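You operate a simulated robot arm through the tools that you are given. There is no shell and no other tool.

The job below is to be done with a simulated robot arm. You get a single attempt, and the scene is never put back.

TASK
Try both gauges in the black tray's white cap, green first. Bin it if the green one won't go in.
Fine: the reject bin; both gauges go back in their holes.

Only the result counts: the job must be done as asked and must still hold three seconds after the hand-in. Knocking over, shifting, dropping, spilling or breaking anything else fails it. Lids that push on must go on centred and level and be pressed home; caps that screw on are set level and turned clockwise until they are tight.

THE ROBOT
A 6-joint arm with a two-finger parallel gripper, fixed in place. Base frame: the origin is at the foot of the arm, x ahead of it, y to its left, z up; the work surface is at about z = 0.86. Lengths are in m, angles in rad, forces in N, time in s.
With the tool pointing down near the work surface it reaches from about 0.26 to 0.68 m from the base axis. Its first joint turns from -1.152 to 1.152 rad. Payload 2.9 kg.
Tool frame: the origin (TCP) lies between the finger pads and is the grasp point; the fingertips stand 0.03 m ahead of it; z points along the fingers, y is the line along which they close. The gripper opens to 0.11 m. The fingers are 0.02 m wide and 0.01 m thick; the gripper's body (0.048 by 0.112 m) begins 0.055 m behind the TCP.
Orientation is that of the tool frame in the base frame, as [roll, pitch, yaw] about the fixed x, y, z axes, in that order (R = Rz(yaw) Ry(pitch) Rx(roll)). With the fingers straight down and closing along the base's y, the tool's x points along the base's -x, its y along +y and its z along -z.

THE INTERFACE
- The arm moves only by the tool arm_command. Its argument "commands" is one flat list of numbers, 7 for each row, row after row: the opening in per cent of the stroke, from 0 (shut) to 100 (fully open), then the shift along the base's x, y, z in m, then the turn, a rotation vector about the base's x, y, z in rad. In form: [hand, dx, dy, dz, ax, ay, az, hand, dx, dy, dz, ax, ay, az, ...]. A call has 1 to 20 rows; each row is the pose to reach, as a shift and turn from the pose commanded when the call began. Rows are played at 5 a second. More than 0.05 m and 0.15 rad between two rows, or a gripper value outside its range, and nothing of the call is played. Where a pose cannot be reached the arm comes as near as it can. A force on the tool above 40 N (or 10 N above the force at the start of the call, whichever is more), or a blocked arm, ends the call early, and 0.2 s more pass. The fingers move at their own pace (about 0.108 m/s each) and stop on an object; they squeeze with about 29 N. The grip force told is the motor's: it shows also when the fingers shut on nothing. Time passes only in rows, and 0.2 s behind the last, so rows that repeat a pose let the fingers close. The reply holds the time, the measured pose of the TCP, the force on the tool along the base axes, the opening and the grip force, in the units named above and with some noise, with the torque about the TCP (base axes, N m) and any sound that the robot's microphone picked up.
- Cameras (640 x 400 px; columns grow to the right, rows downward): "scene" is fixed at [0.0981, 0.4436, 1.402]; the picture's right is [-0.62, -0.78, 0.00], its down [-0.40, 0.31, -0.86] and it looks along [0.68, -0.54, -0.51] (base axes); focal length 358 px, centre (320, 200). "wrist" rides on the gripper at [0.072, 0.017, -0.103] in the tool frame; the picture's right is [-0.23, 0.97, 0.00], its down [-0.76, -0.18, -0.62] and it looks along [-0.61, -0.14, 0.78] (tool axes); focal length 222 px, centre (320, 200). There is no depth. A picture from a camera that has moved, and an enlarged one, comes with that camera's place and axes in the base frame and with its lens. The place of the scene camera against the robot may be out by one fixed shift of up to 0.018 m in any direction.
- camera(camera): a new picture of that camera. The clock stands still meanwhile.
- zoom(camera, box): a new picture of the part [left, top, right, bottom] of that camera's present view, enlarged. The clock stands still meanwhile.
- hand_in(): hands the job in; it is judged then, once.

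Places have to be worked out from the pictures, the camera data and where the tool is seen. Open the gripper and draw the arm clear of the work before you hand the job in, unless the task says otherwise.

The tools are called after "Call:" as a command line: name --argument value ..., lists and objects as JSON in quotes. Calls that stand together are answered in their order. arm_command: Moves the arm, as the interface text tells. Its arguments: {"type":"object","properties":{"commands":{"type":"array"}},"required":["commands"]} The other tools are called the same way: camera (camera) takes a picture; zoom (camera, box) takes an enlarged picture of a part of a camera's view; hand_in () hands the job in.

At the start:

```text
clock: 0.0
ee_pos: [0.4179, 0.2452, 1.1435]
orientation: [-3.141, 0.001, -3.142]
contact_force: [0.1, -0.1, 1.0]
ft_torque: [0.02, -0.04, 0.0]
opening: 0.1101
gripper_force: 0.1
```

scene: 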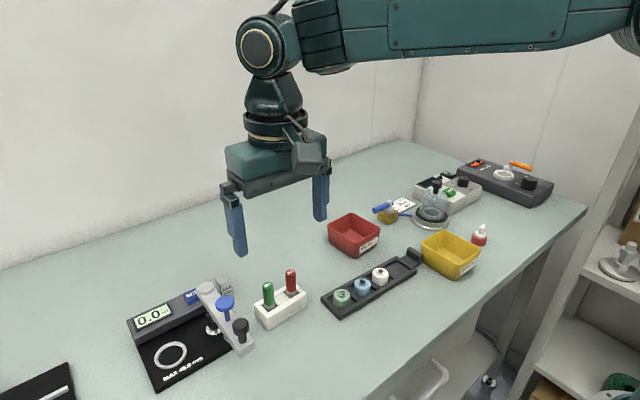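
wrist: 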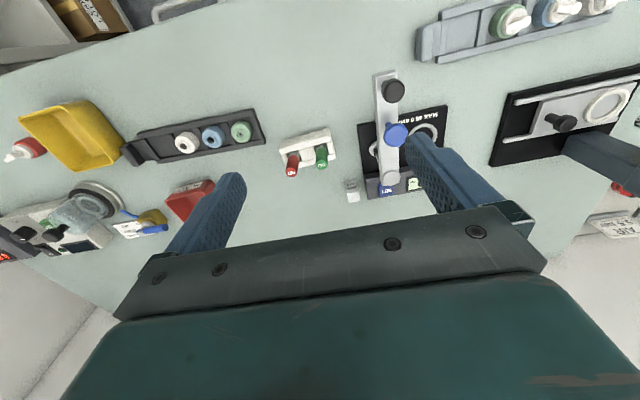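

I'll look closely at the scene first: the gauges in the white block, the black tray with caps, and the two bins' labels.

Call:
zoom --camera "scene" --box '[230, 200, 430, 330]'

Call:
zoom --camera "scene" --box '[320, 190, 520, 315]'

Call:
zoom --camera "wrist" --box '[100, 80, 360, 242]'

Call:
zoom --camera "wrist" --box '[400, 0, 640, 150]'

Call:
zoom --camera "scene" --box '[360, 140, 560, 265]'

Call:
zoom --camera "scene" --box '[110, 260, 310, 385]'

```text
3.08 times, centred on (330, 265) of scene
camera zoom: at [0.0981, 0.4436, 1.402], right [-0.62, -0.78, 0.0], down [-0.4, 0.31, -0.86], along [0.68, -0.54, -0.51], focal length 1102 px, centre (289, 0)
```

zoom: 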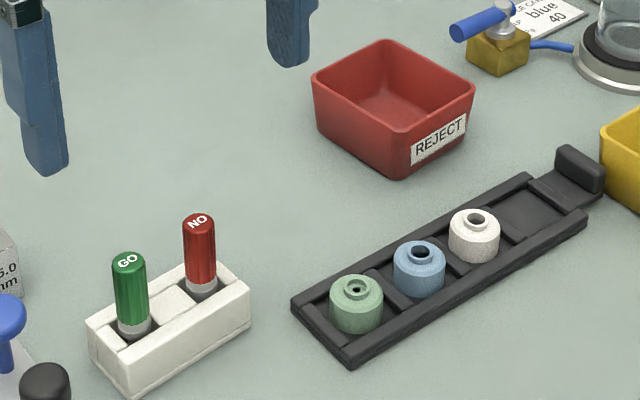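

```text
3.20 times, centred on (420, 252) of scene
camera zoom: at [0.0981, 0.4436, 1.402], right [-0.62, -0.78, 0.0], down [-0.4, 0.31, -0.86], along [0.68, -0.54, -0.51], focal length 1146 px, centre (0, 32)
```

zoom: 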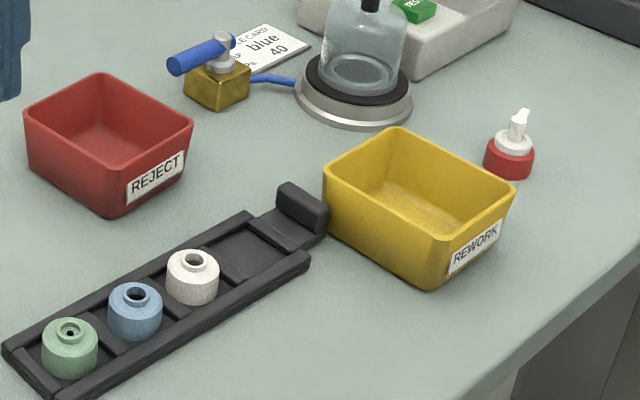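

```text
2.46 times, centred on (230, 161) of wrist
camera zoom: at [0.3459, 0.2621, 1.247], right [0.23, 0.97, 0.0], down [0.76, -0.18, 0.62], along [0.61, -0.14, -0.78], focal length 547 px, centre (542, 296)
```

zoom: 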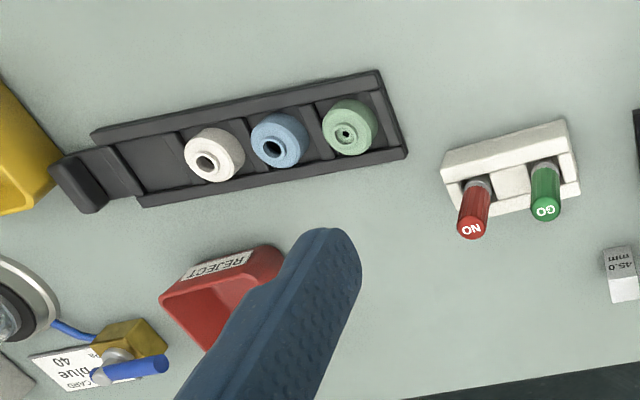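

```text
2.67 times, centred on (520, 75) of wrist
camera zoom: at [0.3459, 0.2621, 1.247], right [0.23, 0.97, 0.0], down [0.76, -0.18, 0.62], along [0.61, -0.14, -0.78], focal length 592 px, centre (-213, 533)
```

zoom: 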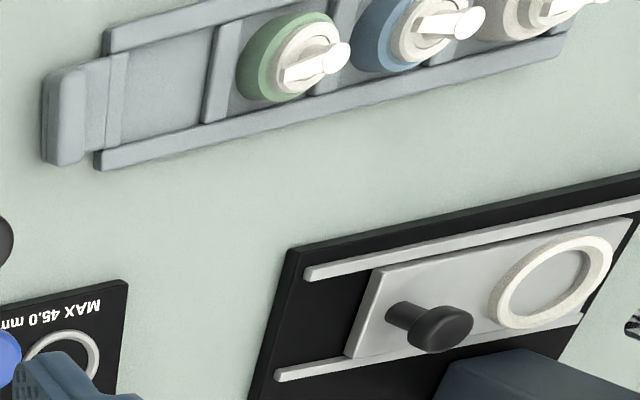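

```text
3.20 times, centred on (460, 202) of scene
camera zoom: at [0.0981, 0.4436, 1.402], right [-0.62, -0.78, 0.0], down [-0.4, 0.31, -0.86], along [0.68, -0.54, -0.51], focal length 1146 px, centre (-128, 192)
```

zoom: 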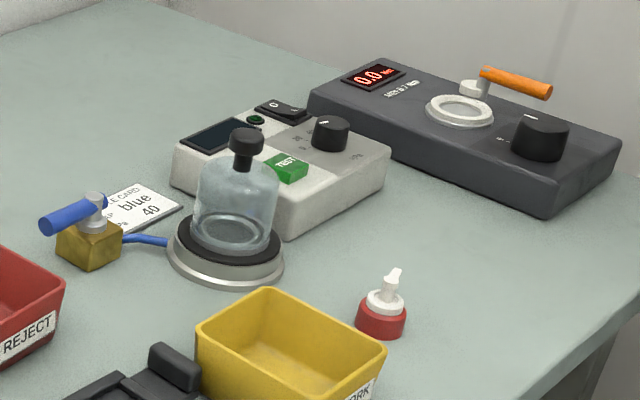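

```text
3.20 times, centred on (210, 322) of scene
camera zoom: at [0.0981, 0.4436, 1.402], right [-0.62, -0.78, 0.0], down [-0.4, 0.31, -0.86], along [0.68, -0.54, -0.51], focal length 1146 px, centre (672, -192)
```

zoom: 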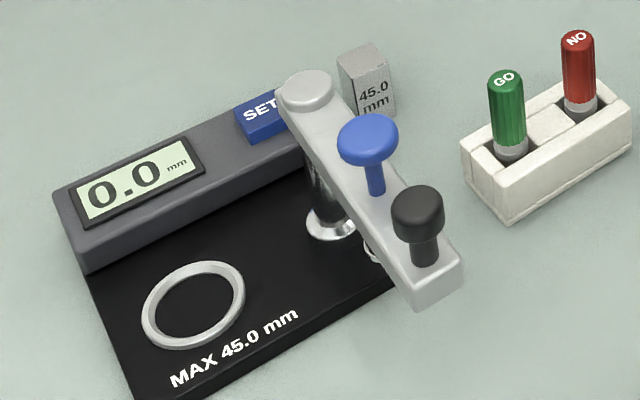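

The red bin is labelled REJECT and the yellow one REWORK. The green gauge is marked GO and the red one NO, and both stand in the white block near (0.52, 0.20). The white cap in the black tray is near (0.46, -0.01). I'll move above the green gauge for a close wrist view.

Call:
arm_command --commands '[100, 0.02, -0.004, -0.01, 0, 0, 0, 100, 0.045, -0.01, -0.03, 0, 0, 0, 100, 0.07, -0.015, -0.05, 0, 0, 0, 100, 0.09, -0.02, -0.065, 0, 0, 0, 100, 0.097, -0.02, -0.07, 0, 0, 0, 100, 0.097, -0.02, -0.07, 0, 0, 0]'

Call:
camera --camera "wrist"

Call:
camera --camera "scene"

```text
clock: 1.4
ee_pos: [0.516, 0.2245, 1.0736]
orientation: [3.141, 0.001, 3.141]
contact_force: [-0.1, 1.1, -0.2]
ft_torque: [-0.02, -0.01, -0.02]
opening: 0.1101
gripper_force: 0.1
```

```text
taken
camera wrist: at [0.4421, 0.2419, 1.1775], right [0.23, 0.97, 0.0], down [0.76, -0.18, 0.62], along [0.61, -0.14, -0.78], focal length 222 px, centre (320, 200)
```

wrist: 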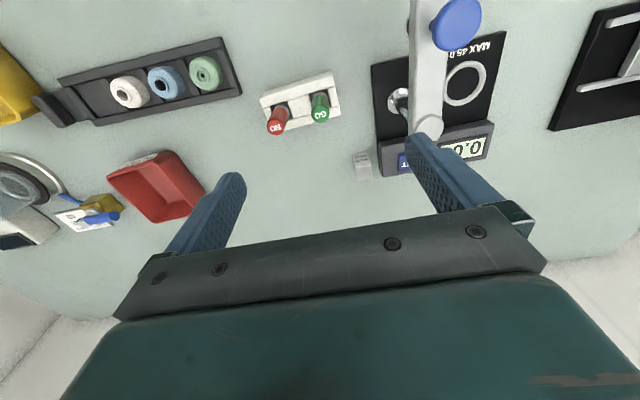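

```text
taken
```

scene: 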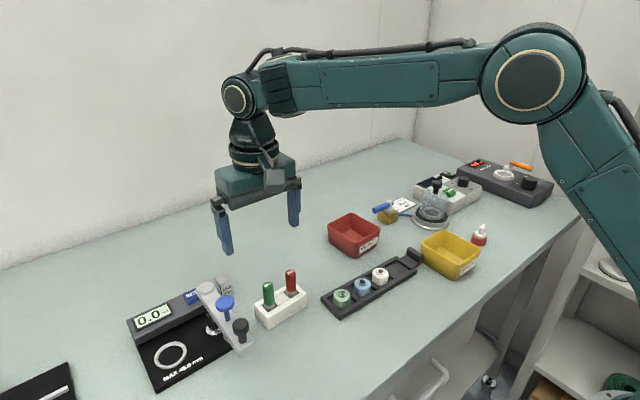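

Zooming in on the gauges from this nearer viewpoint lets me triangulate against the first one.

Call:
zoom --camera "wrist" --box '[240, 60, 360, 135]'

Call:
zoom --camera "wrist" --box '[90, 30, 250, 130]'

```text
5.33 times, centred on (300, 98) of wrist
camera zoom: at [0.4421, 0.2419, 1.1775], right [0.23, 0.97, 0.0], down [0.76, -0.18, 0.62], along [0.61, -0.14, -0.78], focal length 1185 px, centre (427, 747)
```

zoom: 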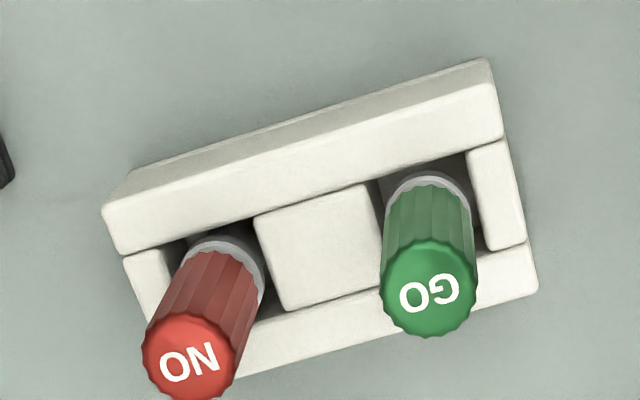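

```text
4.00 times, centred on (170, 80) of wrist
camera zoom: at [0.4421, 0.2419, 1.1775], right [0.23, 0.97, 0.0], down [0.76, -0.18, 0.62], along [0.61, -0.14, -0.78], focal length 888 px, centre (920, 680)
```

zoom: 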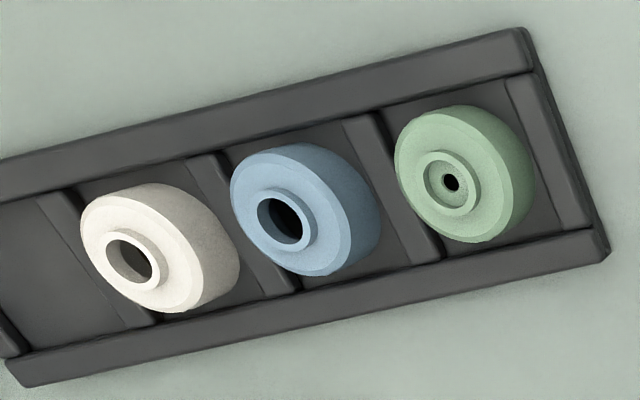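

Triangulating the two views puts the GO gauge's top at about (0.511, 0.226, 0.955), its handle about 17.5 mm across, and NO about 47 mm to its -y side. The white cap top is near (0.455, -0.006, 0.888). I'll narrow the fingers to clear NO and hover just above GO to check alignment.

Call:
arm_command --commands '[70, 0, 0.001, -0.02, 0, 0, 0, 40, -0.002, 0.002, -0.045, 0, 0, 0, 34, -0.004, 0.002, -0.065, 0, 0, 0, 34, -0.004, 0.002, -0.07, 0, 0, 0, 34, -0.004, 0.002, -0.07, 0, 0, 0]'

Call:
camera --camera "wrist"

Call:
zoom --camera "wrist" --box '[220, 80, 420, 205]'

Call:
zoom --camera "scene" --box '[200, 180, 360, 340]'

```text
clock: 2.6
ee_pos: [0.5114, 0.227, 1.0031]
orientation: [3.141, 0.001, -3.14]
contact_force: [-0.5, 1.4, 0.3]
ft_torque: [0.04, -0.01, 0.02]
opening: 0.0374
gripper_force: 0.1
```

```text
taken
camera wrist: at [0.4383, 0.2443, 1.1067], right [0.23, 0.97, 0.0], down [0.76, -0.18, 0.62], along [0.61, -0.14, -0.78], focal length 222 px, centre (320, 200)
```

wrist: 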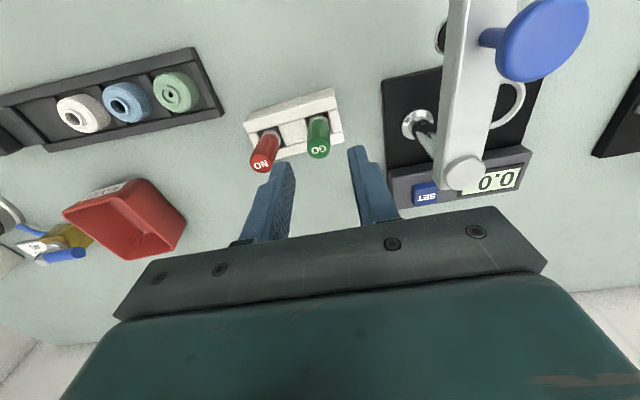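

```text
3.20 times, centred on (320, 142) of wrist
camera zoom: at [0.4383, 0.2443, 1.1067], right [0.23, 0.97, 0.0], down [0.76, -0.18, 0.62], along [0.61, -0.14, -0.78], focal length 711 px, centre (320, 384)
```

zoom: 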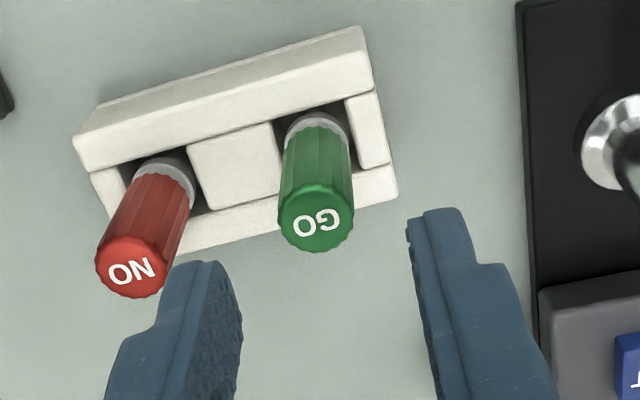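

```text
2.50 times, centred on (280, 260) of scene
camera zoom: at [0.0981, 0.4436, 1.402], right [-0.62, -0.78, 0.0], down [-0.4, 0.31, -0.86], along [0.68, -0.54, -0.51], focal length 896 px, centre (420, 50)
```

zoom: 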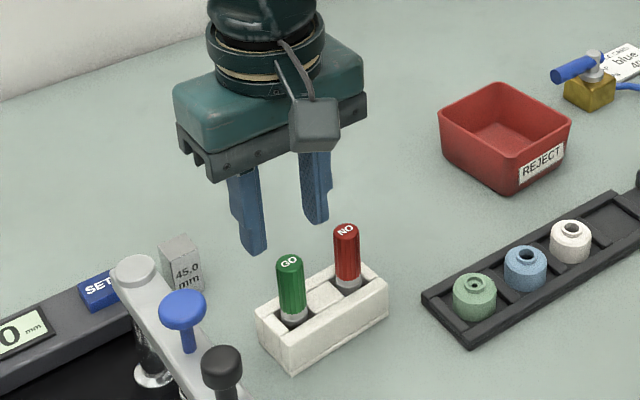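

All three views agree that GO stands at about x = 0.510, y = 0.2264, with its handle spanning z ≈ 0.915–0.955. I'll descend around it with the fingers clear of NO, then close.

Call:
arm_command --commands '[34, -0.001, -0.0008, -0.015, 0, 0, 0, 34, -0.001, -0.0008, -0.03, 0, 0, 0, 34, -0.001, -0.0008, -0.045, 0, 0, 0, 34, -0.001, -0.0008, -0.056, 0, 0, 0, 34, -0.001, -0.0008, -0.064, 0, 0, 0, 34, -0.001, -0.0008, -0.064, 0, 0, 0]'

Call:
zoom --camera "wrist" --box '[220, 100, 420, 225]'

Call:
zoom --camera "scene" --box '[200, 200, 360, 340]'

```text
clock: 4.0
ee_pos: [0.5095, 0.2263, 0.9403]
orientation: [3.142, 0.001, 3.14]
contact_force: [0.3, 0.1, 0.0]
ft_torque: [0.02, 0.0, -0.01]
opening: 0.0376
gripper_force: 0.1
```

```text
3.20 times, centred on (320, 162) of wrist
camera zoom: at [0.4373, 0.2429, 1.044], right [0.23, 0.97, 0.0], down [0.76, -0.18, 0.62], along [0.61, -0.14, -0.78], focal length 711 px, centre (320, 320)
```

zoom: 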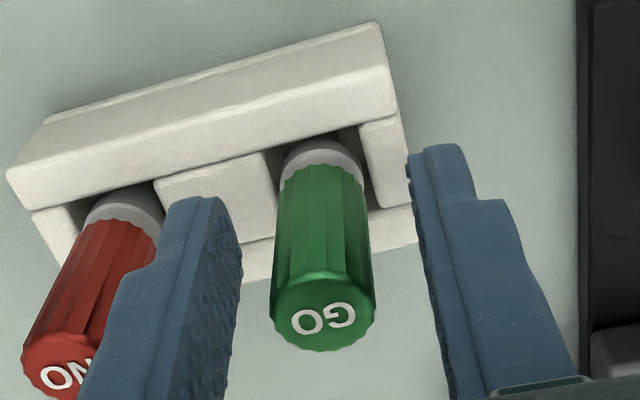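

```text
2.86 times, centred on (280, 270) of scene
camera zoom: at [0.0981, 0.4436, 1.402], right [-0.62, -0.78, 0.0], down [-0.4, 0.31, -0.86], along [0.68, -0.54, -0.51], focal length 1023 px, centre (434, 0)
```

zoom: 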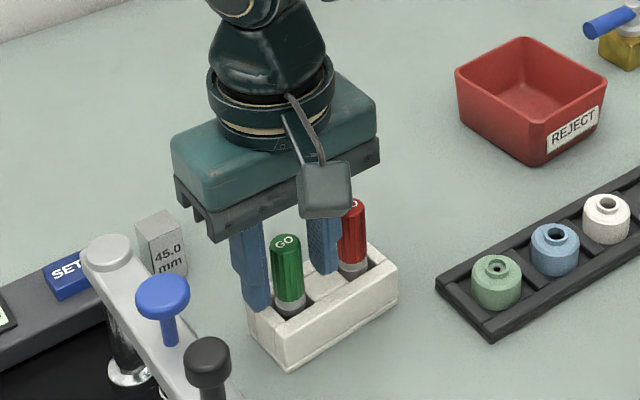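

GO sits between the pads and the fingertips clear the block and NO. I'll close the gripper now.

Call:
arm_command --commands '[0, 0, 0, 0, 0, 0, 0, 0, 0, 0, 0, 0, 0, 0, 0, 0, 0, 0, 0, 0, 0, 0, 0, 0, 0, 0, 0, 0]'

Call:
zoom --camera "wrist" --box '[220, 100, 420, 225]'

```text
clock: 5.0
ee_pos: [0.5106, 0.2251, 0.9401]
orientation: [-3.141, 0.0, -3.141]
contact_force: [-0.5, -0.3, 0.7]
ft_torque: [-0.11, -0.01, -0.01]
opening: 0.0181
gripper_force: 28.7
```

```text
3.20 times, centred on (320, 162) of wrist
camera zoom: at [0.4373, 0.243, 1.0441], right [0.23, 0.97, 0.0], down [0.76, -0.18, 0.62], along [0.61, -0.14, -0.78], focal length 711 px, centre (320, 320)
```

zoom: 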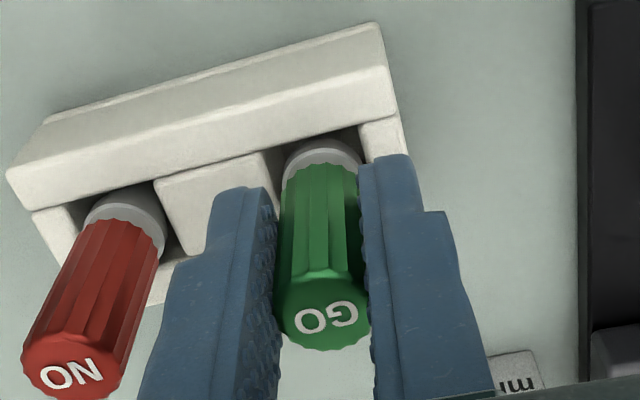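

The grip closed on the handle at 18.1 mm. I'll lift straight up and look at the pin.

Call:
arm_command --commands '[0, 0, 0, 0.01, 0, 0, 0, 0, 0, 0, 0.025, 0, 0, 0, 0, 0, 0, 0.045, 0, 0, 0, 0, 0, 0, 0.065, 0, 0, 0, 0, 0, 0, 0.08, 0, 0, 0, 0, 0, 0, 0.08, 0, 0, 0]'

Call:
zoom --camera "wrist" --box '[220, 80, 420, 205]'

Call:
zoom --camera "scene" --box '[200, 160, 360, 320]'

Call:
zoom --camera "scene" --box '[240, 200, 320, 260]'

```text
clock: 6.4
ee_pos: [0.5102, 0.2263, 1.019]
orientation: [3.141, -0.001, 3.141]
contact_force: [0.0, 0.0, 0.3]
ft_torque: [0.01, 0.0, 0.0]
opening: 0.0179
gripper_force: 29.6
```

```text
3.20 times, centred on (320, 142) of wrist
camera zoom: at [0.4372, 0.2434, 1.1229], right [0.23, 0.97, 0.0], down [0.76, -0.18, 0.62], along [0.61, -0.14, -0.78], focal length 711 px, centre (320, 384)
```

zoom: 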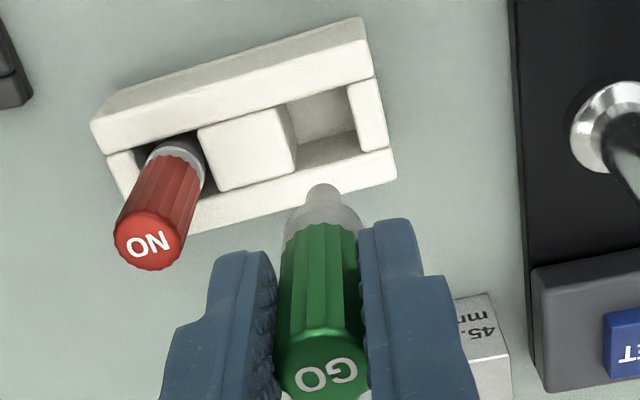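

```text
2.50 times, centred on (280, 240) of scene
camera zoom: at [0.0981, 0.4436, 1.402], right [-0.62, -0.78, 0.0], down [-0.4, 0.31, -0.86], along [0.68, -0.54, -0.51], focal length 896 px, centre (420, 100)
```

zoom: 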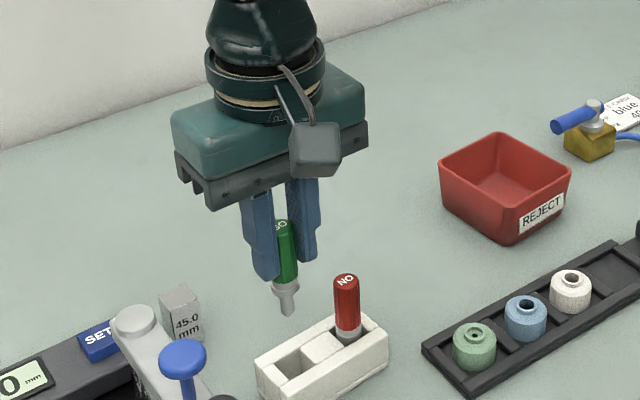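

```text
6.67 times, centred on (280, 230) of scene
camera zoom: at [0.0981, 0.4436, 1.402], right [-0.62, -0.78, 0.0], down [-0.4, 0.31, -0.86], along [0.68, -0.54, -0.51], focal length 2388 px, centre (587, 0)
```

zoom: 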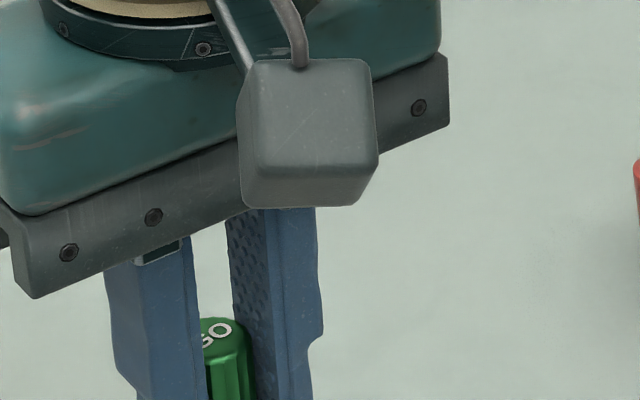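

The pin is out and shows a collar with a thinner tip below it. I'll zoom further to get its size and offset.

Call:
zoom --camera "wrist" --box '[290, 125, 350, 165]'

Call:
zoom --camera "scene" --box '[285, 235, 345, 295]'

Call:
zoom --camera "wrist" --box '[0, 40, 220, 178]'

```text
10.00 times, centred on (320, 145) of wrist
camera zoom: at [0.4372, 0.2434, 1.1229], right [0.23, 0.97, 0.0], down [0.76, -0.18, 0.62], along [0.61, -0.14, -0.78], focal length 2221 px, centre (320, 750)
```

zoom: 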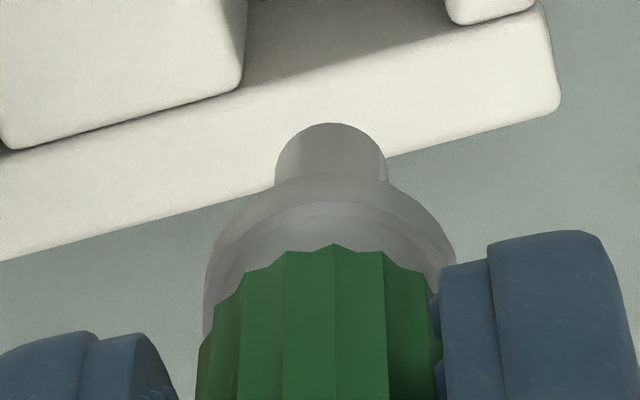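

```text
6.67 times, centred on (315, 265) of scene
camera zoom: at [0.0981, 0.4436, 1.402], right [-0.62, -0.78, 0.0], down [-0.4, 0.31, -0.86], along [0.68, -0.54, -0.51], focal length 2388 px, centre (353, -233)
```

zoom: 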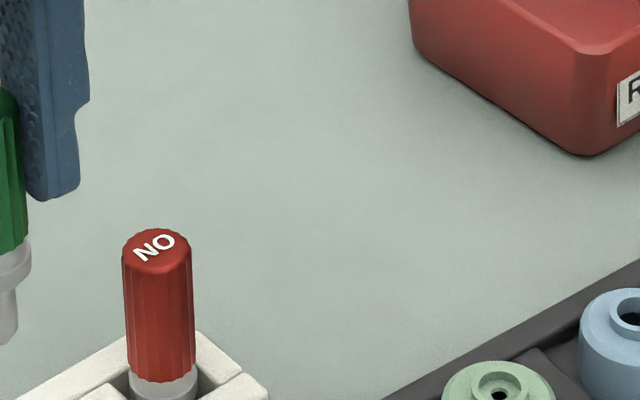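

```text
2.90 times, centred on (110, 109) of wrist
camera zoom: at [0.4372, 0.2434, 1.1229], right [0.23, 0.97, 0.0], down [0.76, -0.18, 0.62], along [0.61, -0.14, -0.78], focal length 644 px, centre (929, 464)
```

zoom: 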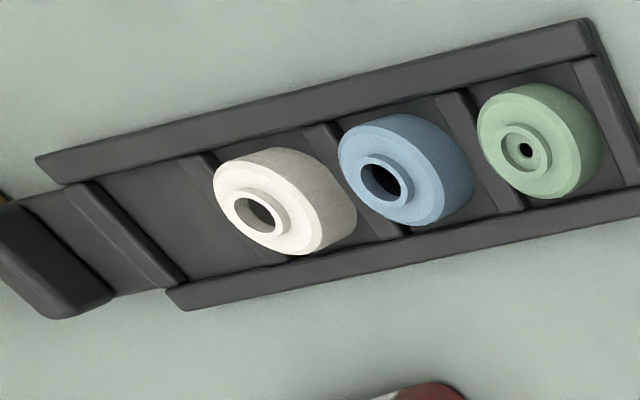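

The pin is about 8.5 mm across and its tip hangs about 63 mm below the TCP. I'll raise the gauge enough to clear NO's top, carry it over the white cap, and compare pin and bore in the pictures.

Call:
arm_command --commands '[0, 0, 0, 0.02, 0, 0, 0, 0, 0, 0, 0.035, 0, 0, 0, 0, -0.01, -0.03, 0.04, 0, 0, 0, 0, -0.02, -0.07, 0.04, 0, 0, 0, 0, -0.03, -0.11, 0.04, 0, 0, 0, 0, -0.04, -0.15, 0.04, 0, 0, 0, 0, -0.048, -0.19, 0.035, 0, 0, 0, 0, -0.053, -0.22, 0.02, 0, 0, 0, 0, -0.055, -0.232, 0.0, 0, 0, 0, 0, -0.055, -0.232, 0.0, 0, 0, 0, 0, -0.055, -0.232, 0.0, 0, 0, 0]'

Call:
camera --camera "wrist"

Call:
zoom --camera "wrist" --box '[260, 70, 380, 145]'

Call:
zoom --camera "scene" --box '[330, 200, 430, 300]'

```text
clock: 8.8
ee_pos: [0.4562, -0.0052, 1.0171]
orientation: [-3.141, 0.002, -3.141]
contact_force: [0.2, 0.2, -0.1]
ft_torque: [0.0, 0.0, 0.01]
opening: 0.0181
gripper_force: 29.1
```

```text
taken
camera wrist: at [0.3824, 0.0113, 1.1206], right [0.23, 0.97, 0.0], down [0.76, -0.18, 0.62], along [0.61, -0.14, -0.78], focal length 222 px, centre (320, 200)
```

wrist: 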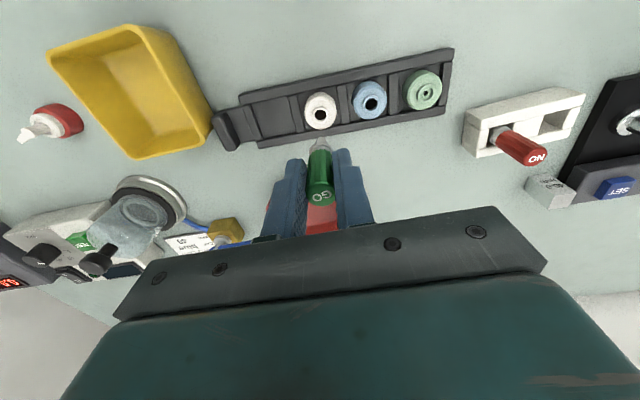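

```text
5.33 times, centred on (320, 108) of wrist
camera zoom: at [0.3824, 0.0113, 1.1206], right [0.23, 0.97, 0.0], down [0.76, -0.18, 0.62], along [0.61, -0.14, -0.78], focal length 1185 px, centre (320, 693)
```

zoom: 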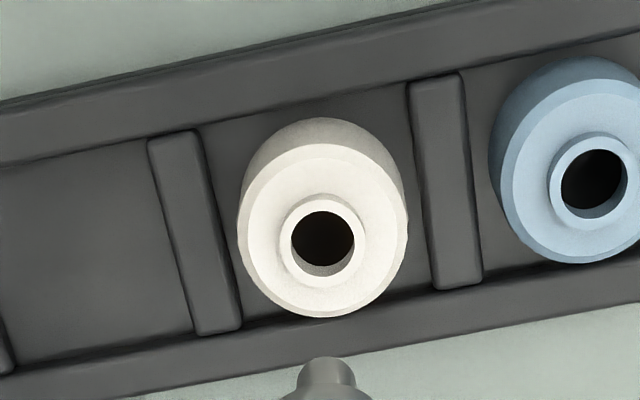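

```text
4.00 times, centred on (380, 250) of scene
camera zoom: at [0.0981, 0.4436, 1.402], right [-0.62, -0.78, 0.0], down [-0.4, 0.31, -0.86], along [0.68, -0.54, -0.51], focal length 1433 px, centre (80, 0)
```

zoom: 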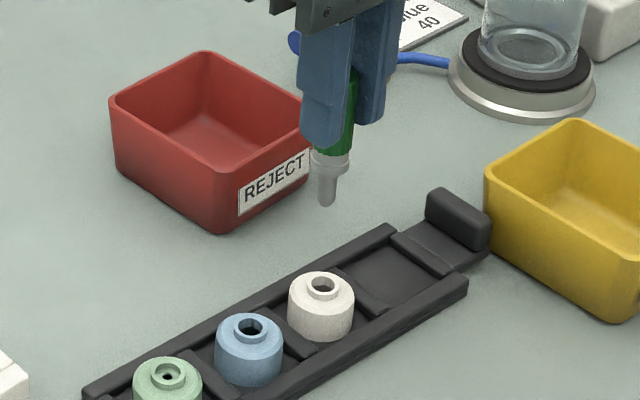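

The bore is clearly visible just "above" the pin in the picture. I'll zoom in more closely on both pin and bore to judge sizes and heights.

Call:
zoom --camera "scene" --box '[390, 225, 440, 256]'

Call:
zoom --camera "scene" --box '[395, 260, 425, 290]'

Call:
zoom --camera "wrist" --box '[296, 130, 344, 160]'

Call:
zoom --camera "wrist" --box '[296, 90, 344, 140]'

```text
12.80 times, centred on (415, 240) of scene
camera zoom: at [0.0981, 0.4436, 1.402], right [-0.62, -0.78, 0.0], down [-0.4, 0.31, -0.86], along [0.68, -0.54, -0.51], focal length 4585 px, centre (-896, -318)
```

zoom: 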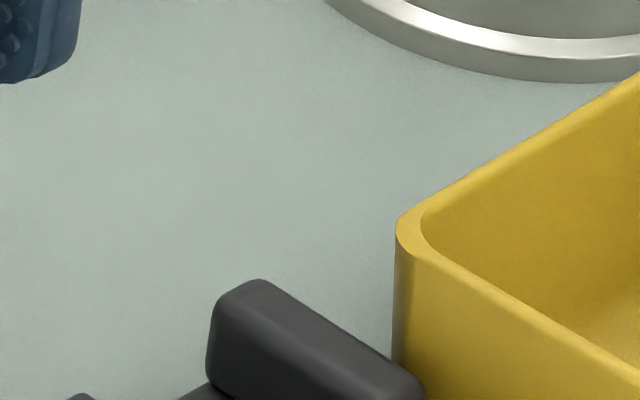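

```text
13.33 times, centred on (410, 275) of scene
camera zoom: at [0.0981, 0.4436, 1.402], right [-0.62, -0.78, 0.0], down [-0.4, 0.31, -0.86], along [0.68, -0.54, -0.51], focal length 4776 px, centre (-880, -800)
```

zoom: 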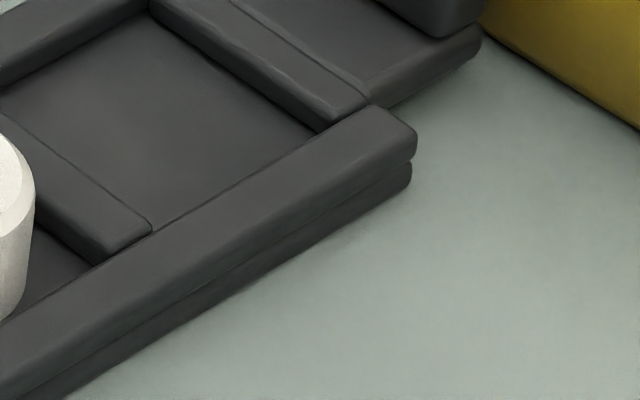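

```text
13.33 times, centred on (320, 145) of wrist
camera zoom: at [0.3824, 0.0113, 1.1206], right [0.23, 0.97, 0.0], down [0.76, -0.18, 0.62], along [0.61, -0.14, -0.78], focal length 2962 px, centre (320, 933)
```

zoom: 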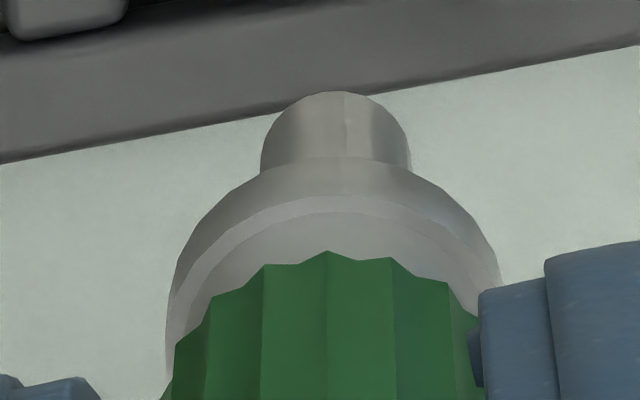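

```text
8.00 times, centred on (320, 115) of wrist
camera zoom: at [0.3824, 0.0113, 1.1206], right [0.23, 0.97, 0.0], down [0.76, -0.18, 0.62], along [0.61, -0.14, -0.78], focal length 1777 px, centre (320, 880)
```

zoom: 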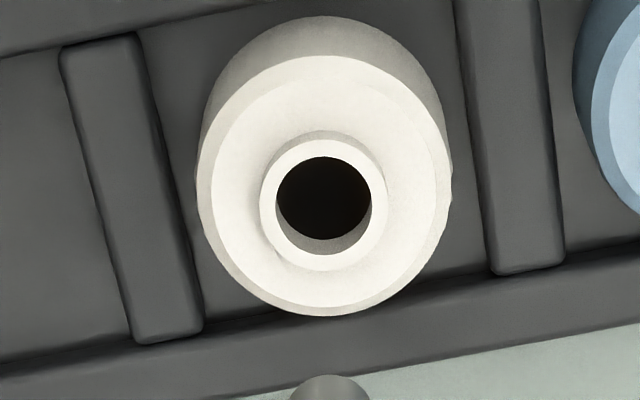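

I mis-aimed the scene zoom; the pin is at about (381, 246) in the scene picture. I'll zoom there and at the cap's rim.

Call:
zoom --camera "scene" --box '[365, 235, 397, 255]'

Call:
zoom --camera "scene" --box '[364, 265, 396, 285]'

```text
16.00 times, centred on (381, 245) of scene
camera zoom: at [0.0981, 0.4436, 1.402], right [-0.62, -0.78, 0.0], down [-0.4, 0.31, -0.86], along [0.68, -0.54, -0.51], focal length 5731 px, centre (-656, -520)
```

zoom: 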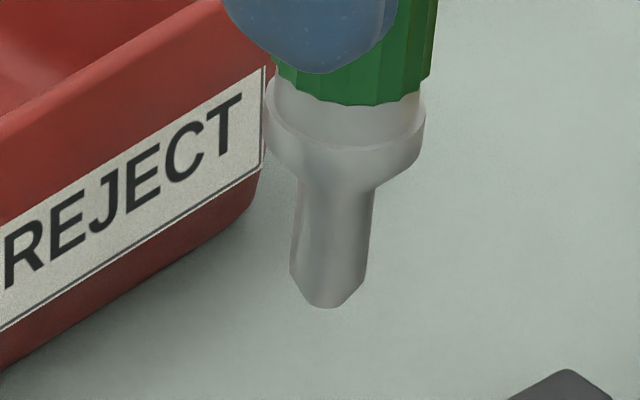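

```text
16.00 times, centred on (380, 275) of scene
camera zoom: at [0.0981, 0.4436, 1.402], right [-0.62, -0.78, 0.0], down [-0.4, 0.31, -0.86], along [0.68, -0.54, -0.51], focal length 5731 px, centre (-640, -1000)
```

zoom: 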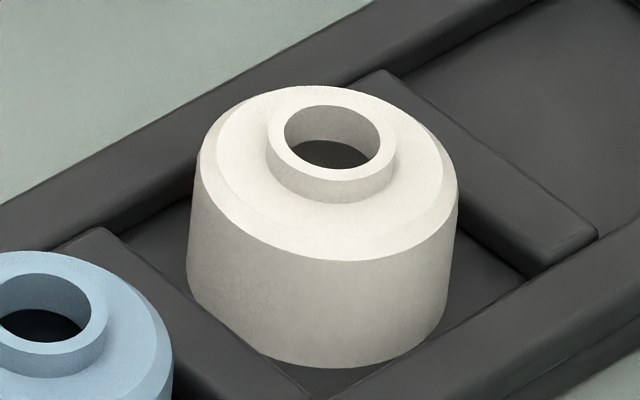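

The bore measures about 12 mm across the mouth and the pin about 9.3 mm with a chamfered tip. I'll descend until the tip is about 1 cm above the rim so both can be compared at nearly the same height.

Call:
arm_command --commands '[0, 0, 0, -0.02, 0, 0, 0, 0, 0, 0, -0.035, 0, 0, 0, 0, 0, 0, -0.045, 0, 0, 0, 0, 0, 0, -0.053, 0, 0, 0, 0, 0, 0, -0.053, 0, 0, 0, 0, 0, 0, -0.053, 0, 0, 0]'

Call:
zoom --camera "wrist" --box '[288, 110, 352, 150]'

Call:
zoom --camera "scene" --box '[356, 250, 404, 280]'

```text
clock: 10.2
ee_pos: [0.4568, -0.0056, 0.9664]
orientation: [-3.142, 0.002, 3.14]
contact_force: [1.0, 0.1, 11.3]
ft_torque: [0.01, -0.11, -0.04]
opening: 0.0182
gripper_force: 29.4
```

```text
10.00 times, centred on (320, 130) of wrist
camera zoom: at [0.3839, 0.0119, 1.0699], right [0.23, 0.97, 0.0], down [0.76, -0.18, 0.62], along [0.61, -0.14, -0.78], focal length 2221 px, centre (320, 900)
```

zoom: 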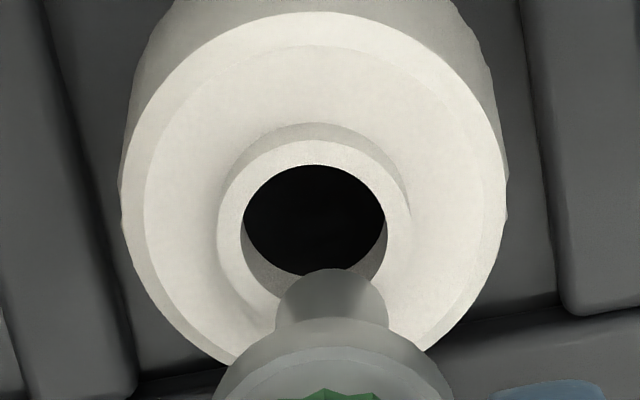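

```text
13.33 times, centred on (380, 265) of scene
camera zoom: at [0.0979, 0.4436, 1.4021], right [-0.62, -0.78, 0.0], down [-0.4, 0.31, -0.86], along [0.68, -0.54, -0.51], focal length 4776 px, centre (-480, -667)
```

zoom: 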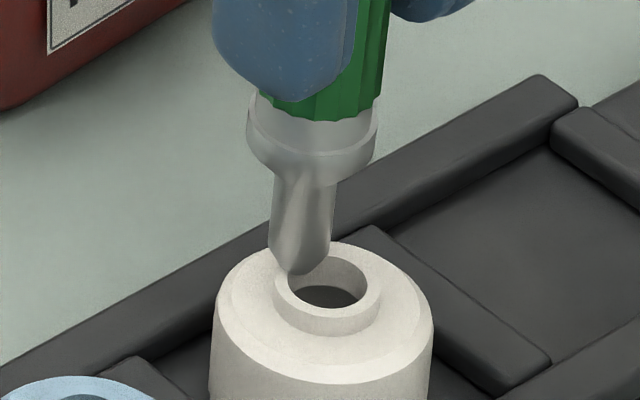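

The force reading of 11 N and both views show the tip resting on the rim, roughly 5 mm too far in +x and 0.6 mm in +y. I'll lift 8 mm, shift -5.2 mm in x and -0.6 mm in y, and look again.

Call:
arm_command --commands '[0, 0, 0, 0.008, 0, 0, 0, 0, -0.0052, -0.0006, 0.008, 0, 0, 0, 0, -0.0052, -0.0006, 0.005, 0, 0, 0, 0, -0.0052, -0.0006, 0.005, 0, 0, 0]'

Call:
zoom --camera "wrist" --box '[288, 110, 352, 150]'

Call:
zoom --camera "scene" --box '[356, 250, 404, 280]'

```text
clock: 11.2
ee_pos: [0.4494, -0.0059, 0.9712]
orientation: [-3.141, 0.001, 3.141]
contact_force: [0.1, 0.1, -0.8]
ft_torque: [-0.03, 0.02, -0.01]
opening: 0.018
gripper_force: 29.2
```

```text
10.00 times, centred on (320, 130) of wrist
camera zoom: at [0.3776, 0.0108, 1.0747], right [0.23, 0.97, 0.0], down [0.76, -0.18, 0.62], along [0.61, -0.14, -0.78], focal length 2221 px, centre (320, 900)
```

zoom: 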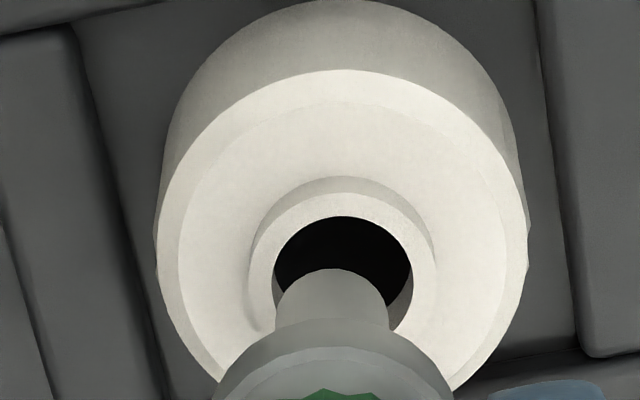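

```text
13.33 times, centred on (380, 265) of scene
camera zoom: at [0.0981, 0.4436, 1.402], right [-0.62, -0.78, 0.0], down [-0.4, 0.31, -0.86], along [0.68, -0.54, -0.51], focal length 4776 px, centre (-480, -667)
```

zoom: 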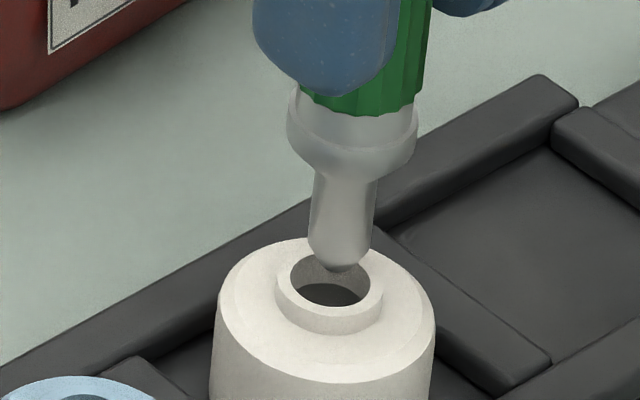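

The tip is now about 4–5 mm above the rim, and both views put it roughly 1.7 mm too far in -x, with y fine. I'll correct x by +1.7 mm and lower gently by about 9 mm, watching force.

Call:
arm_command --commands '[0, 0.0017, 0, 0, 0, 0, 0, 0, 0.0017, 0, 0, 0, 0, 0, 0, 0.0017, 0, -0.002, 0, 0, 0, 0, 0.0017, 0, -0.004, 0, 0, 0, 0, 0.0017, 0, -0.006, 0, 0, 0, 0, 0.0017, 0, -0.008, 0, 0, 0, 0, 0.0017, 0, -0.009, 0, 0, 0, 0, 0.0017, 0, -0.009, 0, 0, 0]'

Call:
zoom --camera "wrist" --box '[288, 110, 352, 150]'

Call:
zoom --camera "scene" --box '[356, 250, 404, 280]'

```text
clock: 13.0
ee_pos: [0.4519, -0.0077, 0.9609]
orientation: [3.141, 0.0, -3.141]
contact_force: [0.7, 0.4, -0.8]
ft_torque: [-0.03, 0.01, 0.01]
opening: 0.0182
gripper_force: 28.9
```

```text
10.00 times, centred on (320, 130) of wrist
camera zoom: at [0.3795, 0.011, 1.0658], right [0.23, 0.97, 0.0], down [0.76, -0.18, 0.62], along [0.61, -0.14, -0.78], focal length 2221 px, centre (320, 900)
```

zoom: 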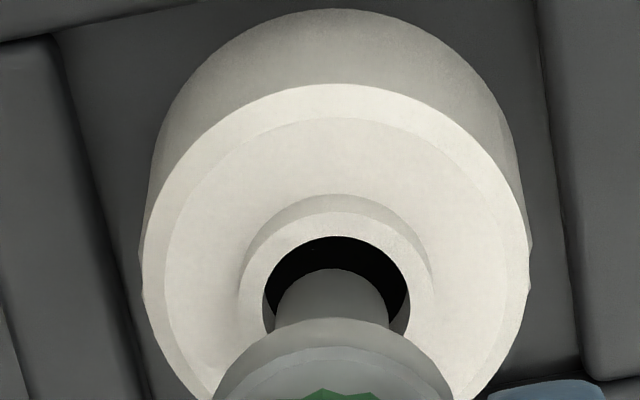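

```text
13.33 times, centred on (380, 265) of scene
camera zoom: at [0.0981, 0.4436, 1.402], right [-0.62, -0.78, 0.0], down [-0.4, 0.31, -0.86], along [0.68, -0.54, -0.51], focal length 4776 px, centre (-480, -667)
```

zoom: 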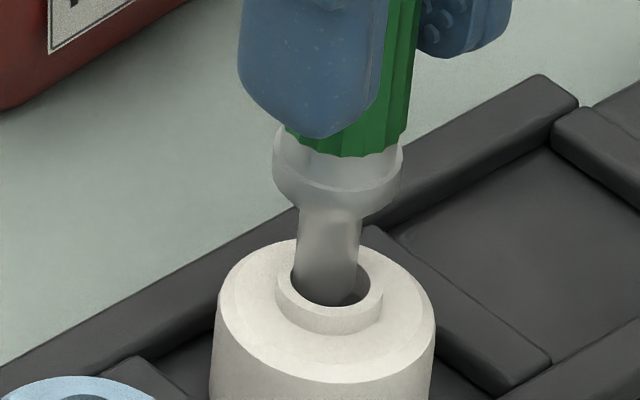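

The tip is inside the mouth with no contact force, at TCP z ≈ 0.963. I'll continue down gently.

Call:
arm_command --commands '[0, 0, 0, -0.0015, 0, 0, 0, 0, 0, 0, -0.003, 0, 0, 0, 0, 0, 0, -0.0045, 0, 0, 0, 0, 0, 0, -0.006, 0, 0, 0, 0, 0, 0, -0.006, 0, 0, 0]'

Call:
zoom --camera "scene" --box '[356, 250, 404, 280]'

```text
clock: 14.2
ee_pos: [0.4523, -0.0066, 0.9555]
orientation: [-3.141, 0.0, -3.141]
contact_force: [-0.5, 0.3, -1.1]
ft_torque: [-0.03, -0.01, 0.02]
opening: 0.0181
gripper_force: 29.3
```

```text
13.33 times, centred on (380, 265) of scene
camera zoom: at [0.0981, 0.4436, 1.402], right [-0.62, -0.78, 0.0], down [-0.4, 0.31, -0.86], along [0.68, -0.54, -0.51], focal length 4776 px, centre (-480, -667)
```

zoom: 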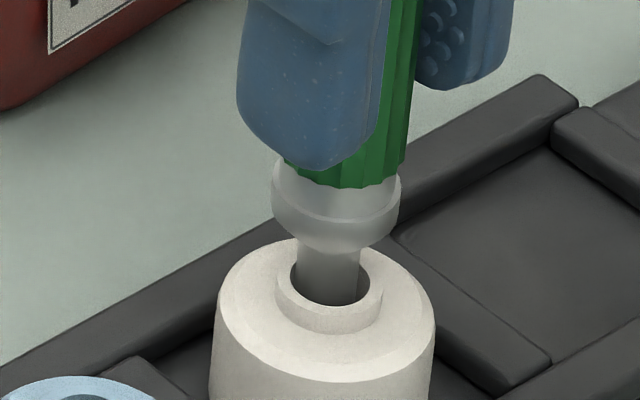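

Still no resistance at z ≈ 0.956, with about 6–8 mm left before the collar reaches the rim. I'll continue down in small steps.

Call:
arm_command --commands '[0, 0, 0, -0.001, 0, 0, 0, 0, 0, 0, -0.002, 0, 0, 0, 0, 0, 0, -0.003, 0, 0, 0, 0, 0, 0, -0.004, 0, 0, 0, 0, 0, 0, -0.004, 0, 0, 0]'

Call:
zoom --camera "scene" --box '[356, 250, 404, 280]'

```text
clock: 15.4
ee_pos: [0.4517, -0.0065, 0.9535]
orientation: [-3.14, 0.0, -3.141]
contact_force: [-0.4, -0.1, 0.1]
ft_torque: [0.01, 0.01, 0.01]
opening: 0.0181
gripper_force: 28.8
```

```text
13.33 times, centred on (380, 265) of scene
camera zoom: at [0.0981, 0.4436, 1.402], right [-0.62, -0.78, 0.0], down [-0.4, 0.31, -0.86], along [0.68, -0.54, -0.51], focal length 4776 px, centre (-480, -667)
```

zoom: 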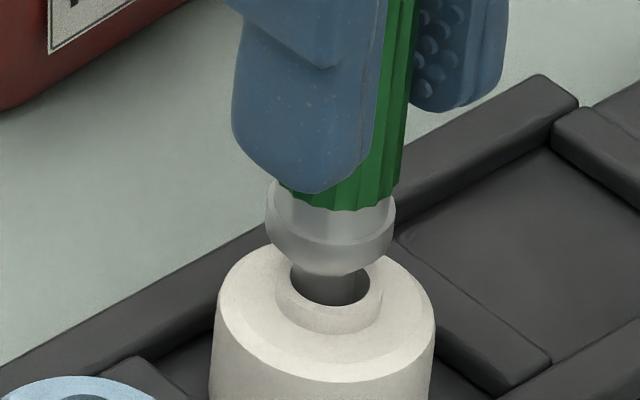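

There's still no resistance and the collar is a few mm above the rim. I'll go down in 1 mm steps until the collar seats or the force rises.

Call:
arm_command --commands '[0, 0, 0, -0.001, 0, 0, 0, 0, 0, 0, -0.002, 0, 0, 0, 0, 0, 0, -0.003, 0, 0, 0, 0, 0, 0, -0.003, 0, 0, 0]'

Call:
zoom --camera "scene" --box '[356, 250, 404, 280]'

Call:
zoom --camera "wrist" --box '[288, 110, 352, 150]'

```text
clock: 16.4
ee_pos: [0.4521, -0.0073, 0.9504]
orientation: [-3.14, 0.001, 3.141]
contact_force: [1.0, 0.4, 10.2]
ft_torque: [-0.01, -0.06, 0.01]
opening: 0.018
gripper_force: 29.5
```

```text
13.33 times, centred on (380, 265) of scene
camera zoom: at [0.0979, 0.4436, 1.4021], right [-0.62, -0.78, 0.0], down [-0.4, 0.31, -0.86], along [0.68, -0.54, -0.51], focal length 4776 px, centre (-480, -667)
```

zoom: 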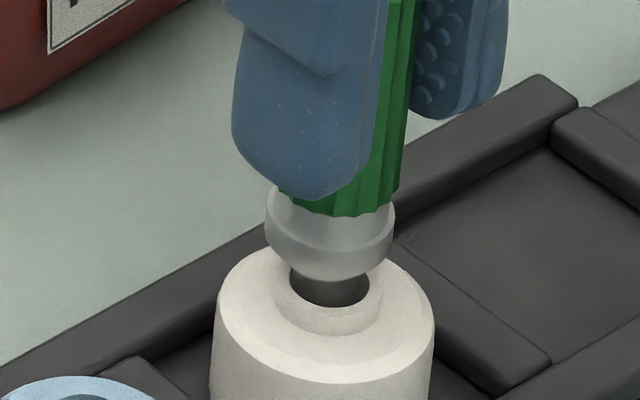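

```text
10.00 times, centred on (320, 130) of wrist
camera zoom: at [0.3793, 0.0108, 1.0535], right [0.23, 0.97, 0.0], down [0.76, -0.18, 0.62], along [0.61, -0.14, -0.78], focal length 2221 px, centre (320, 900)
```

zoom: 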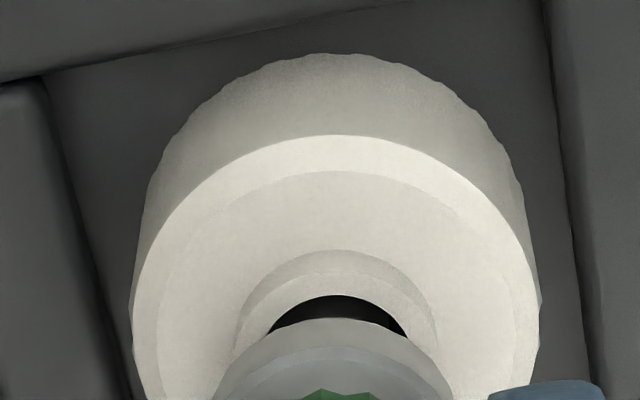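

Contact of 10 N came at TCP z ≈ 0.9505, about 16 mm of pin depth below the rim, with the collar still above the rim. I need to know whether that's a floor or an edge, so I'll zoom in on the alignment of pin and bore.

Call:
zoom --camera "scene" --box '[370, 262, 394, 277]'

Call:
zoom --camera "wrist" --box '[300, 130, 340, 155]'

```text
16.00 times, centred on (382, 270) of scene
camera zoom: at [0.0979, 0.4436, 1.4021], right [-0.62, -0.78, 0.0], down [-0.4, 0.31, -0.86], along [0.68, -0.54, -0.51], focal length 5731 px, centre (-672, -912)
```

zoom: 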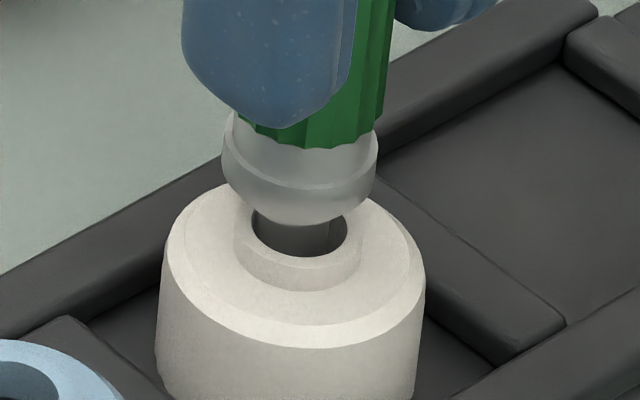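

```text
16.00 times, centred on (320, 142) of wrist
camera zoom: at [0.3793, 0.0108, 1.0535], right [0.23, 0.97, 0.0], down [0.76, -0.18, 0.62], along [0.61, -0.14, -0.78], focal length 3554 px, centre (320, 1120)
```

zoom: 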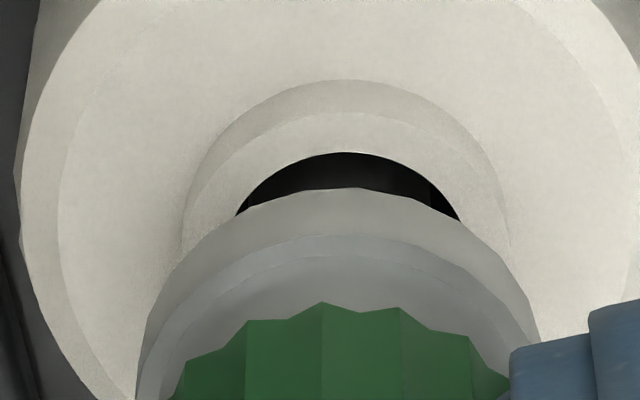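

The pin sits slightly toward +x/-y in the bore, so a shoulder catching the tip is possible. I'll back off 2 mm, re-centre by (-0.8, +0.7) mm, and press again to see if the stopping depth changes.

Call:
arm_command --commands '[0, 0, 0, 0.003, 0, 0, 0, 0, -0.0008, 0.0007, 0.003, 0, 0, 0, 0, -0.0008, 0.0007, 0.002, 0, 0, 0, 0, -0.0008, 0.0007, 0.001, 0, 0, 0, 0, -0.0008, 0.0007, 0, 0, 0, 0, 0, -0.0008, 0.0007, -0.0005, 0, 0, 0, 0, -0.0008, 0.0007, -0.0005, 0, 0, 0]'

Call:
zoom --camera "scene" --box '[370, 262, 394, 277]'

Call:
zoom --camera "wrist" --box '[300, 130, 340, 155]'

```text
clock: 18.0
ee_pos: [0.4517, -0.0065, 0.951]
orientation: [3.14, 0.003, 3.139]
contact_force: [-0.9, 0.1, 15.4]
ft_torque: [0.01, -0.06, -0.03]
opening: 0.0177
gripper_force: 28.8
```

```text
16.00 times, centred on (382, 270) of scene
camera zoom: at [0.0978, 0.4436, 1.4021], right [-0.62, -0.78, 0.0], down [-0.4, 0.31, -0.86], along [0.68, -0.54, -0.51], focal length 5731 px, centre (-672, -912)
```

zoom: 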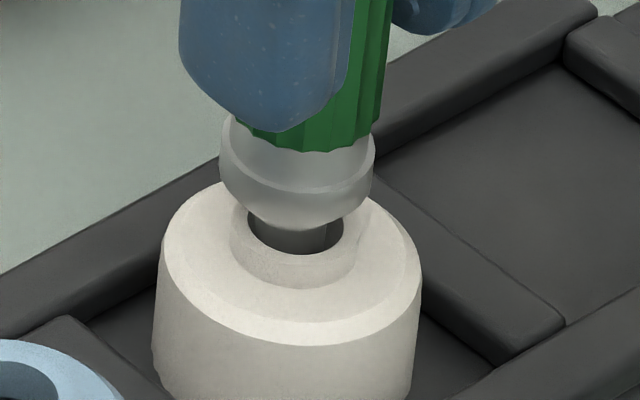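

```text
16.00 times, centred on (320, 142) of wrist
camera zoom: at [0.3791, 0.0113, 1.0533], right [0.23, 0.97, 0.0], down [0.76, -0.18, 0.63], along [0.61, -0.14, -0.78], focal length 3554 px, centre (320, 1120)
```

zoom: 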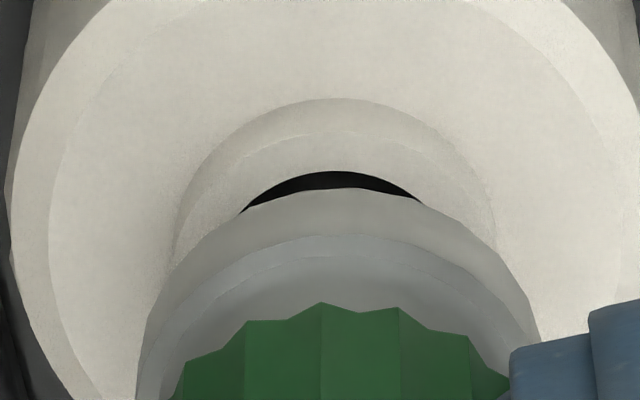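

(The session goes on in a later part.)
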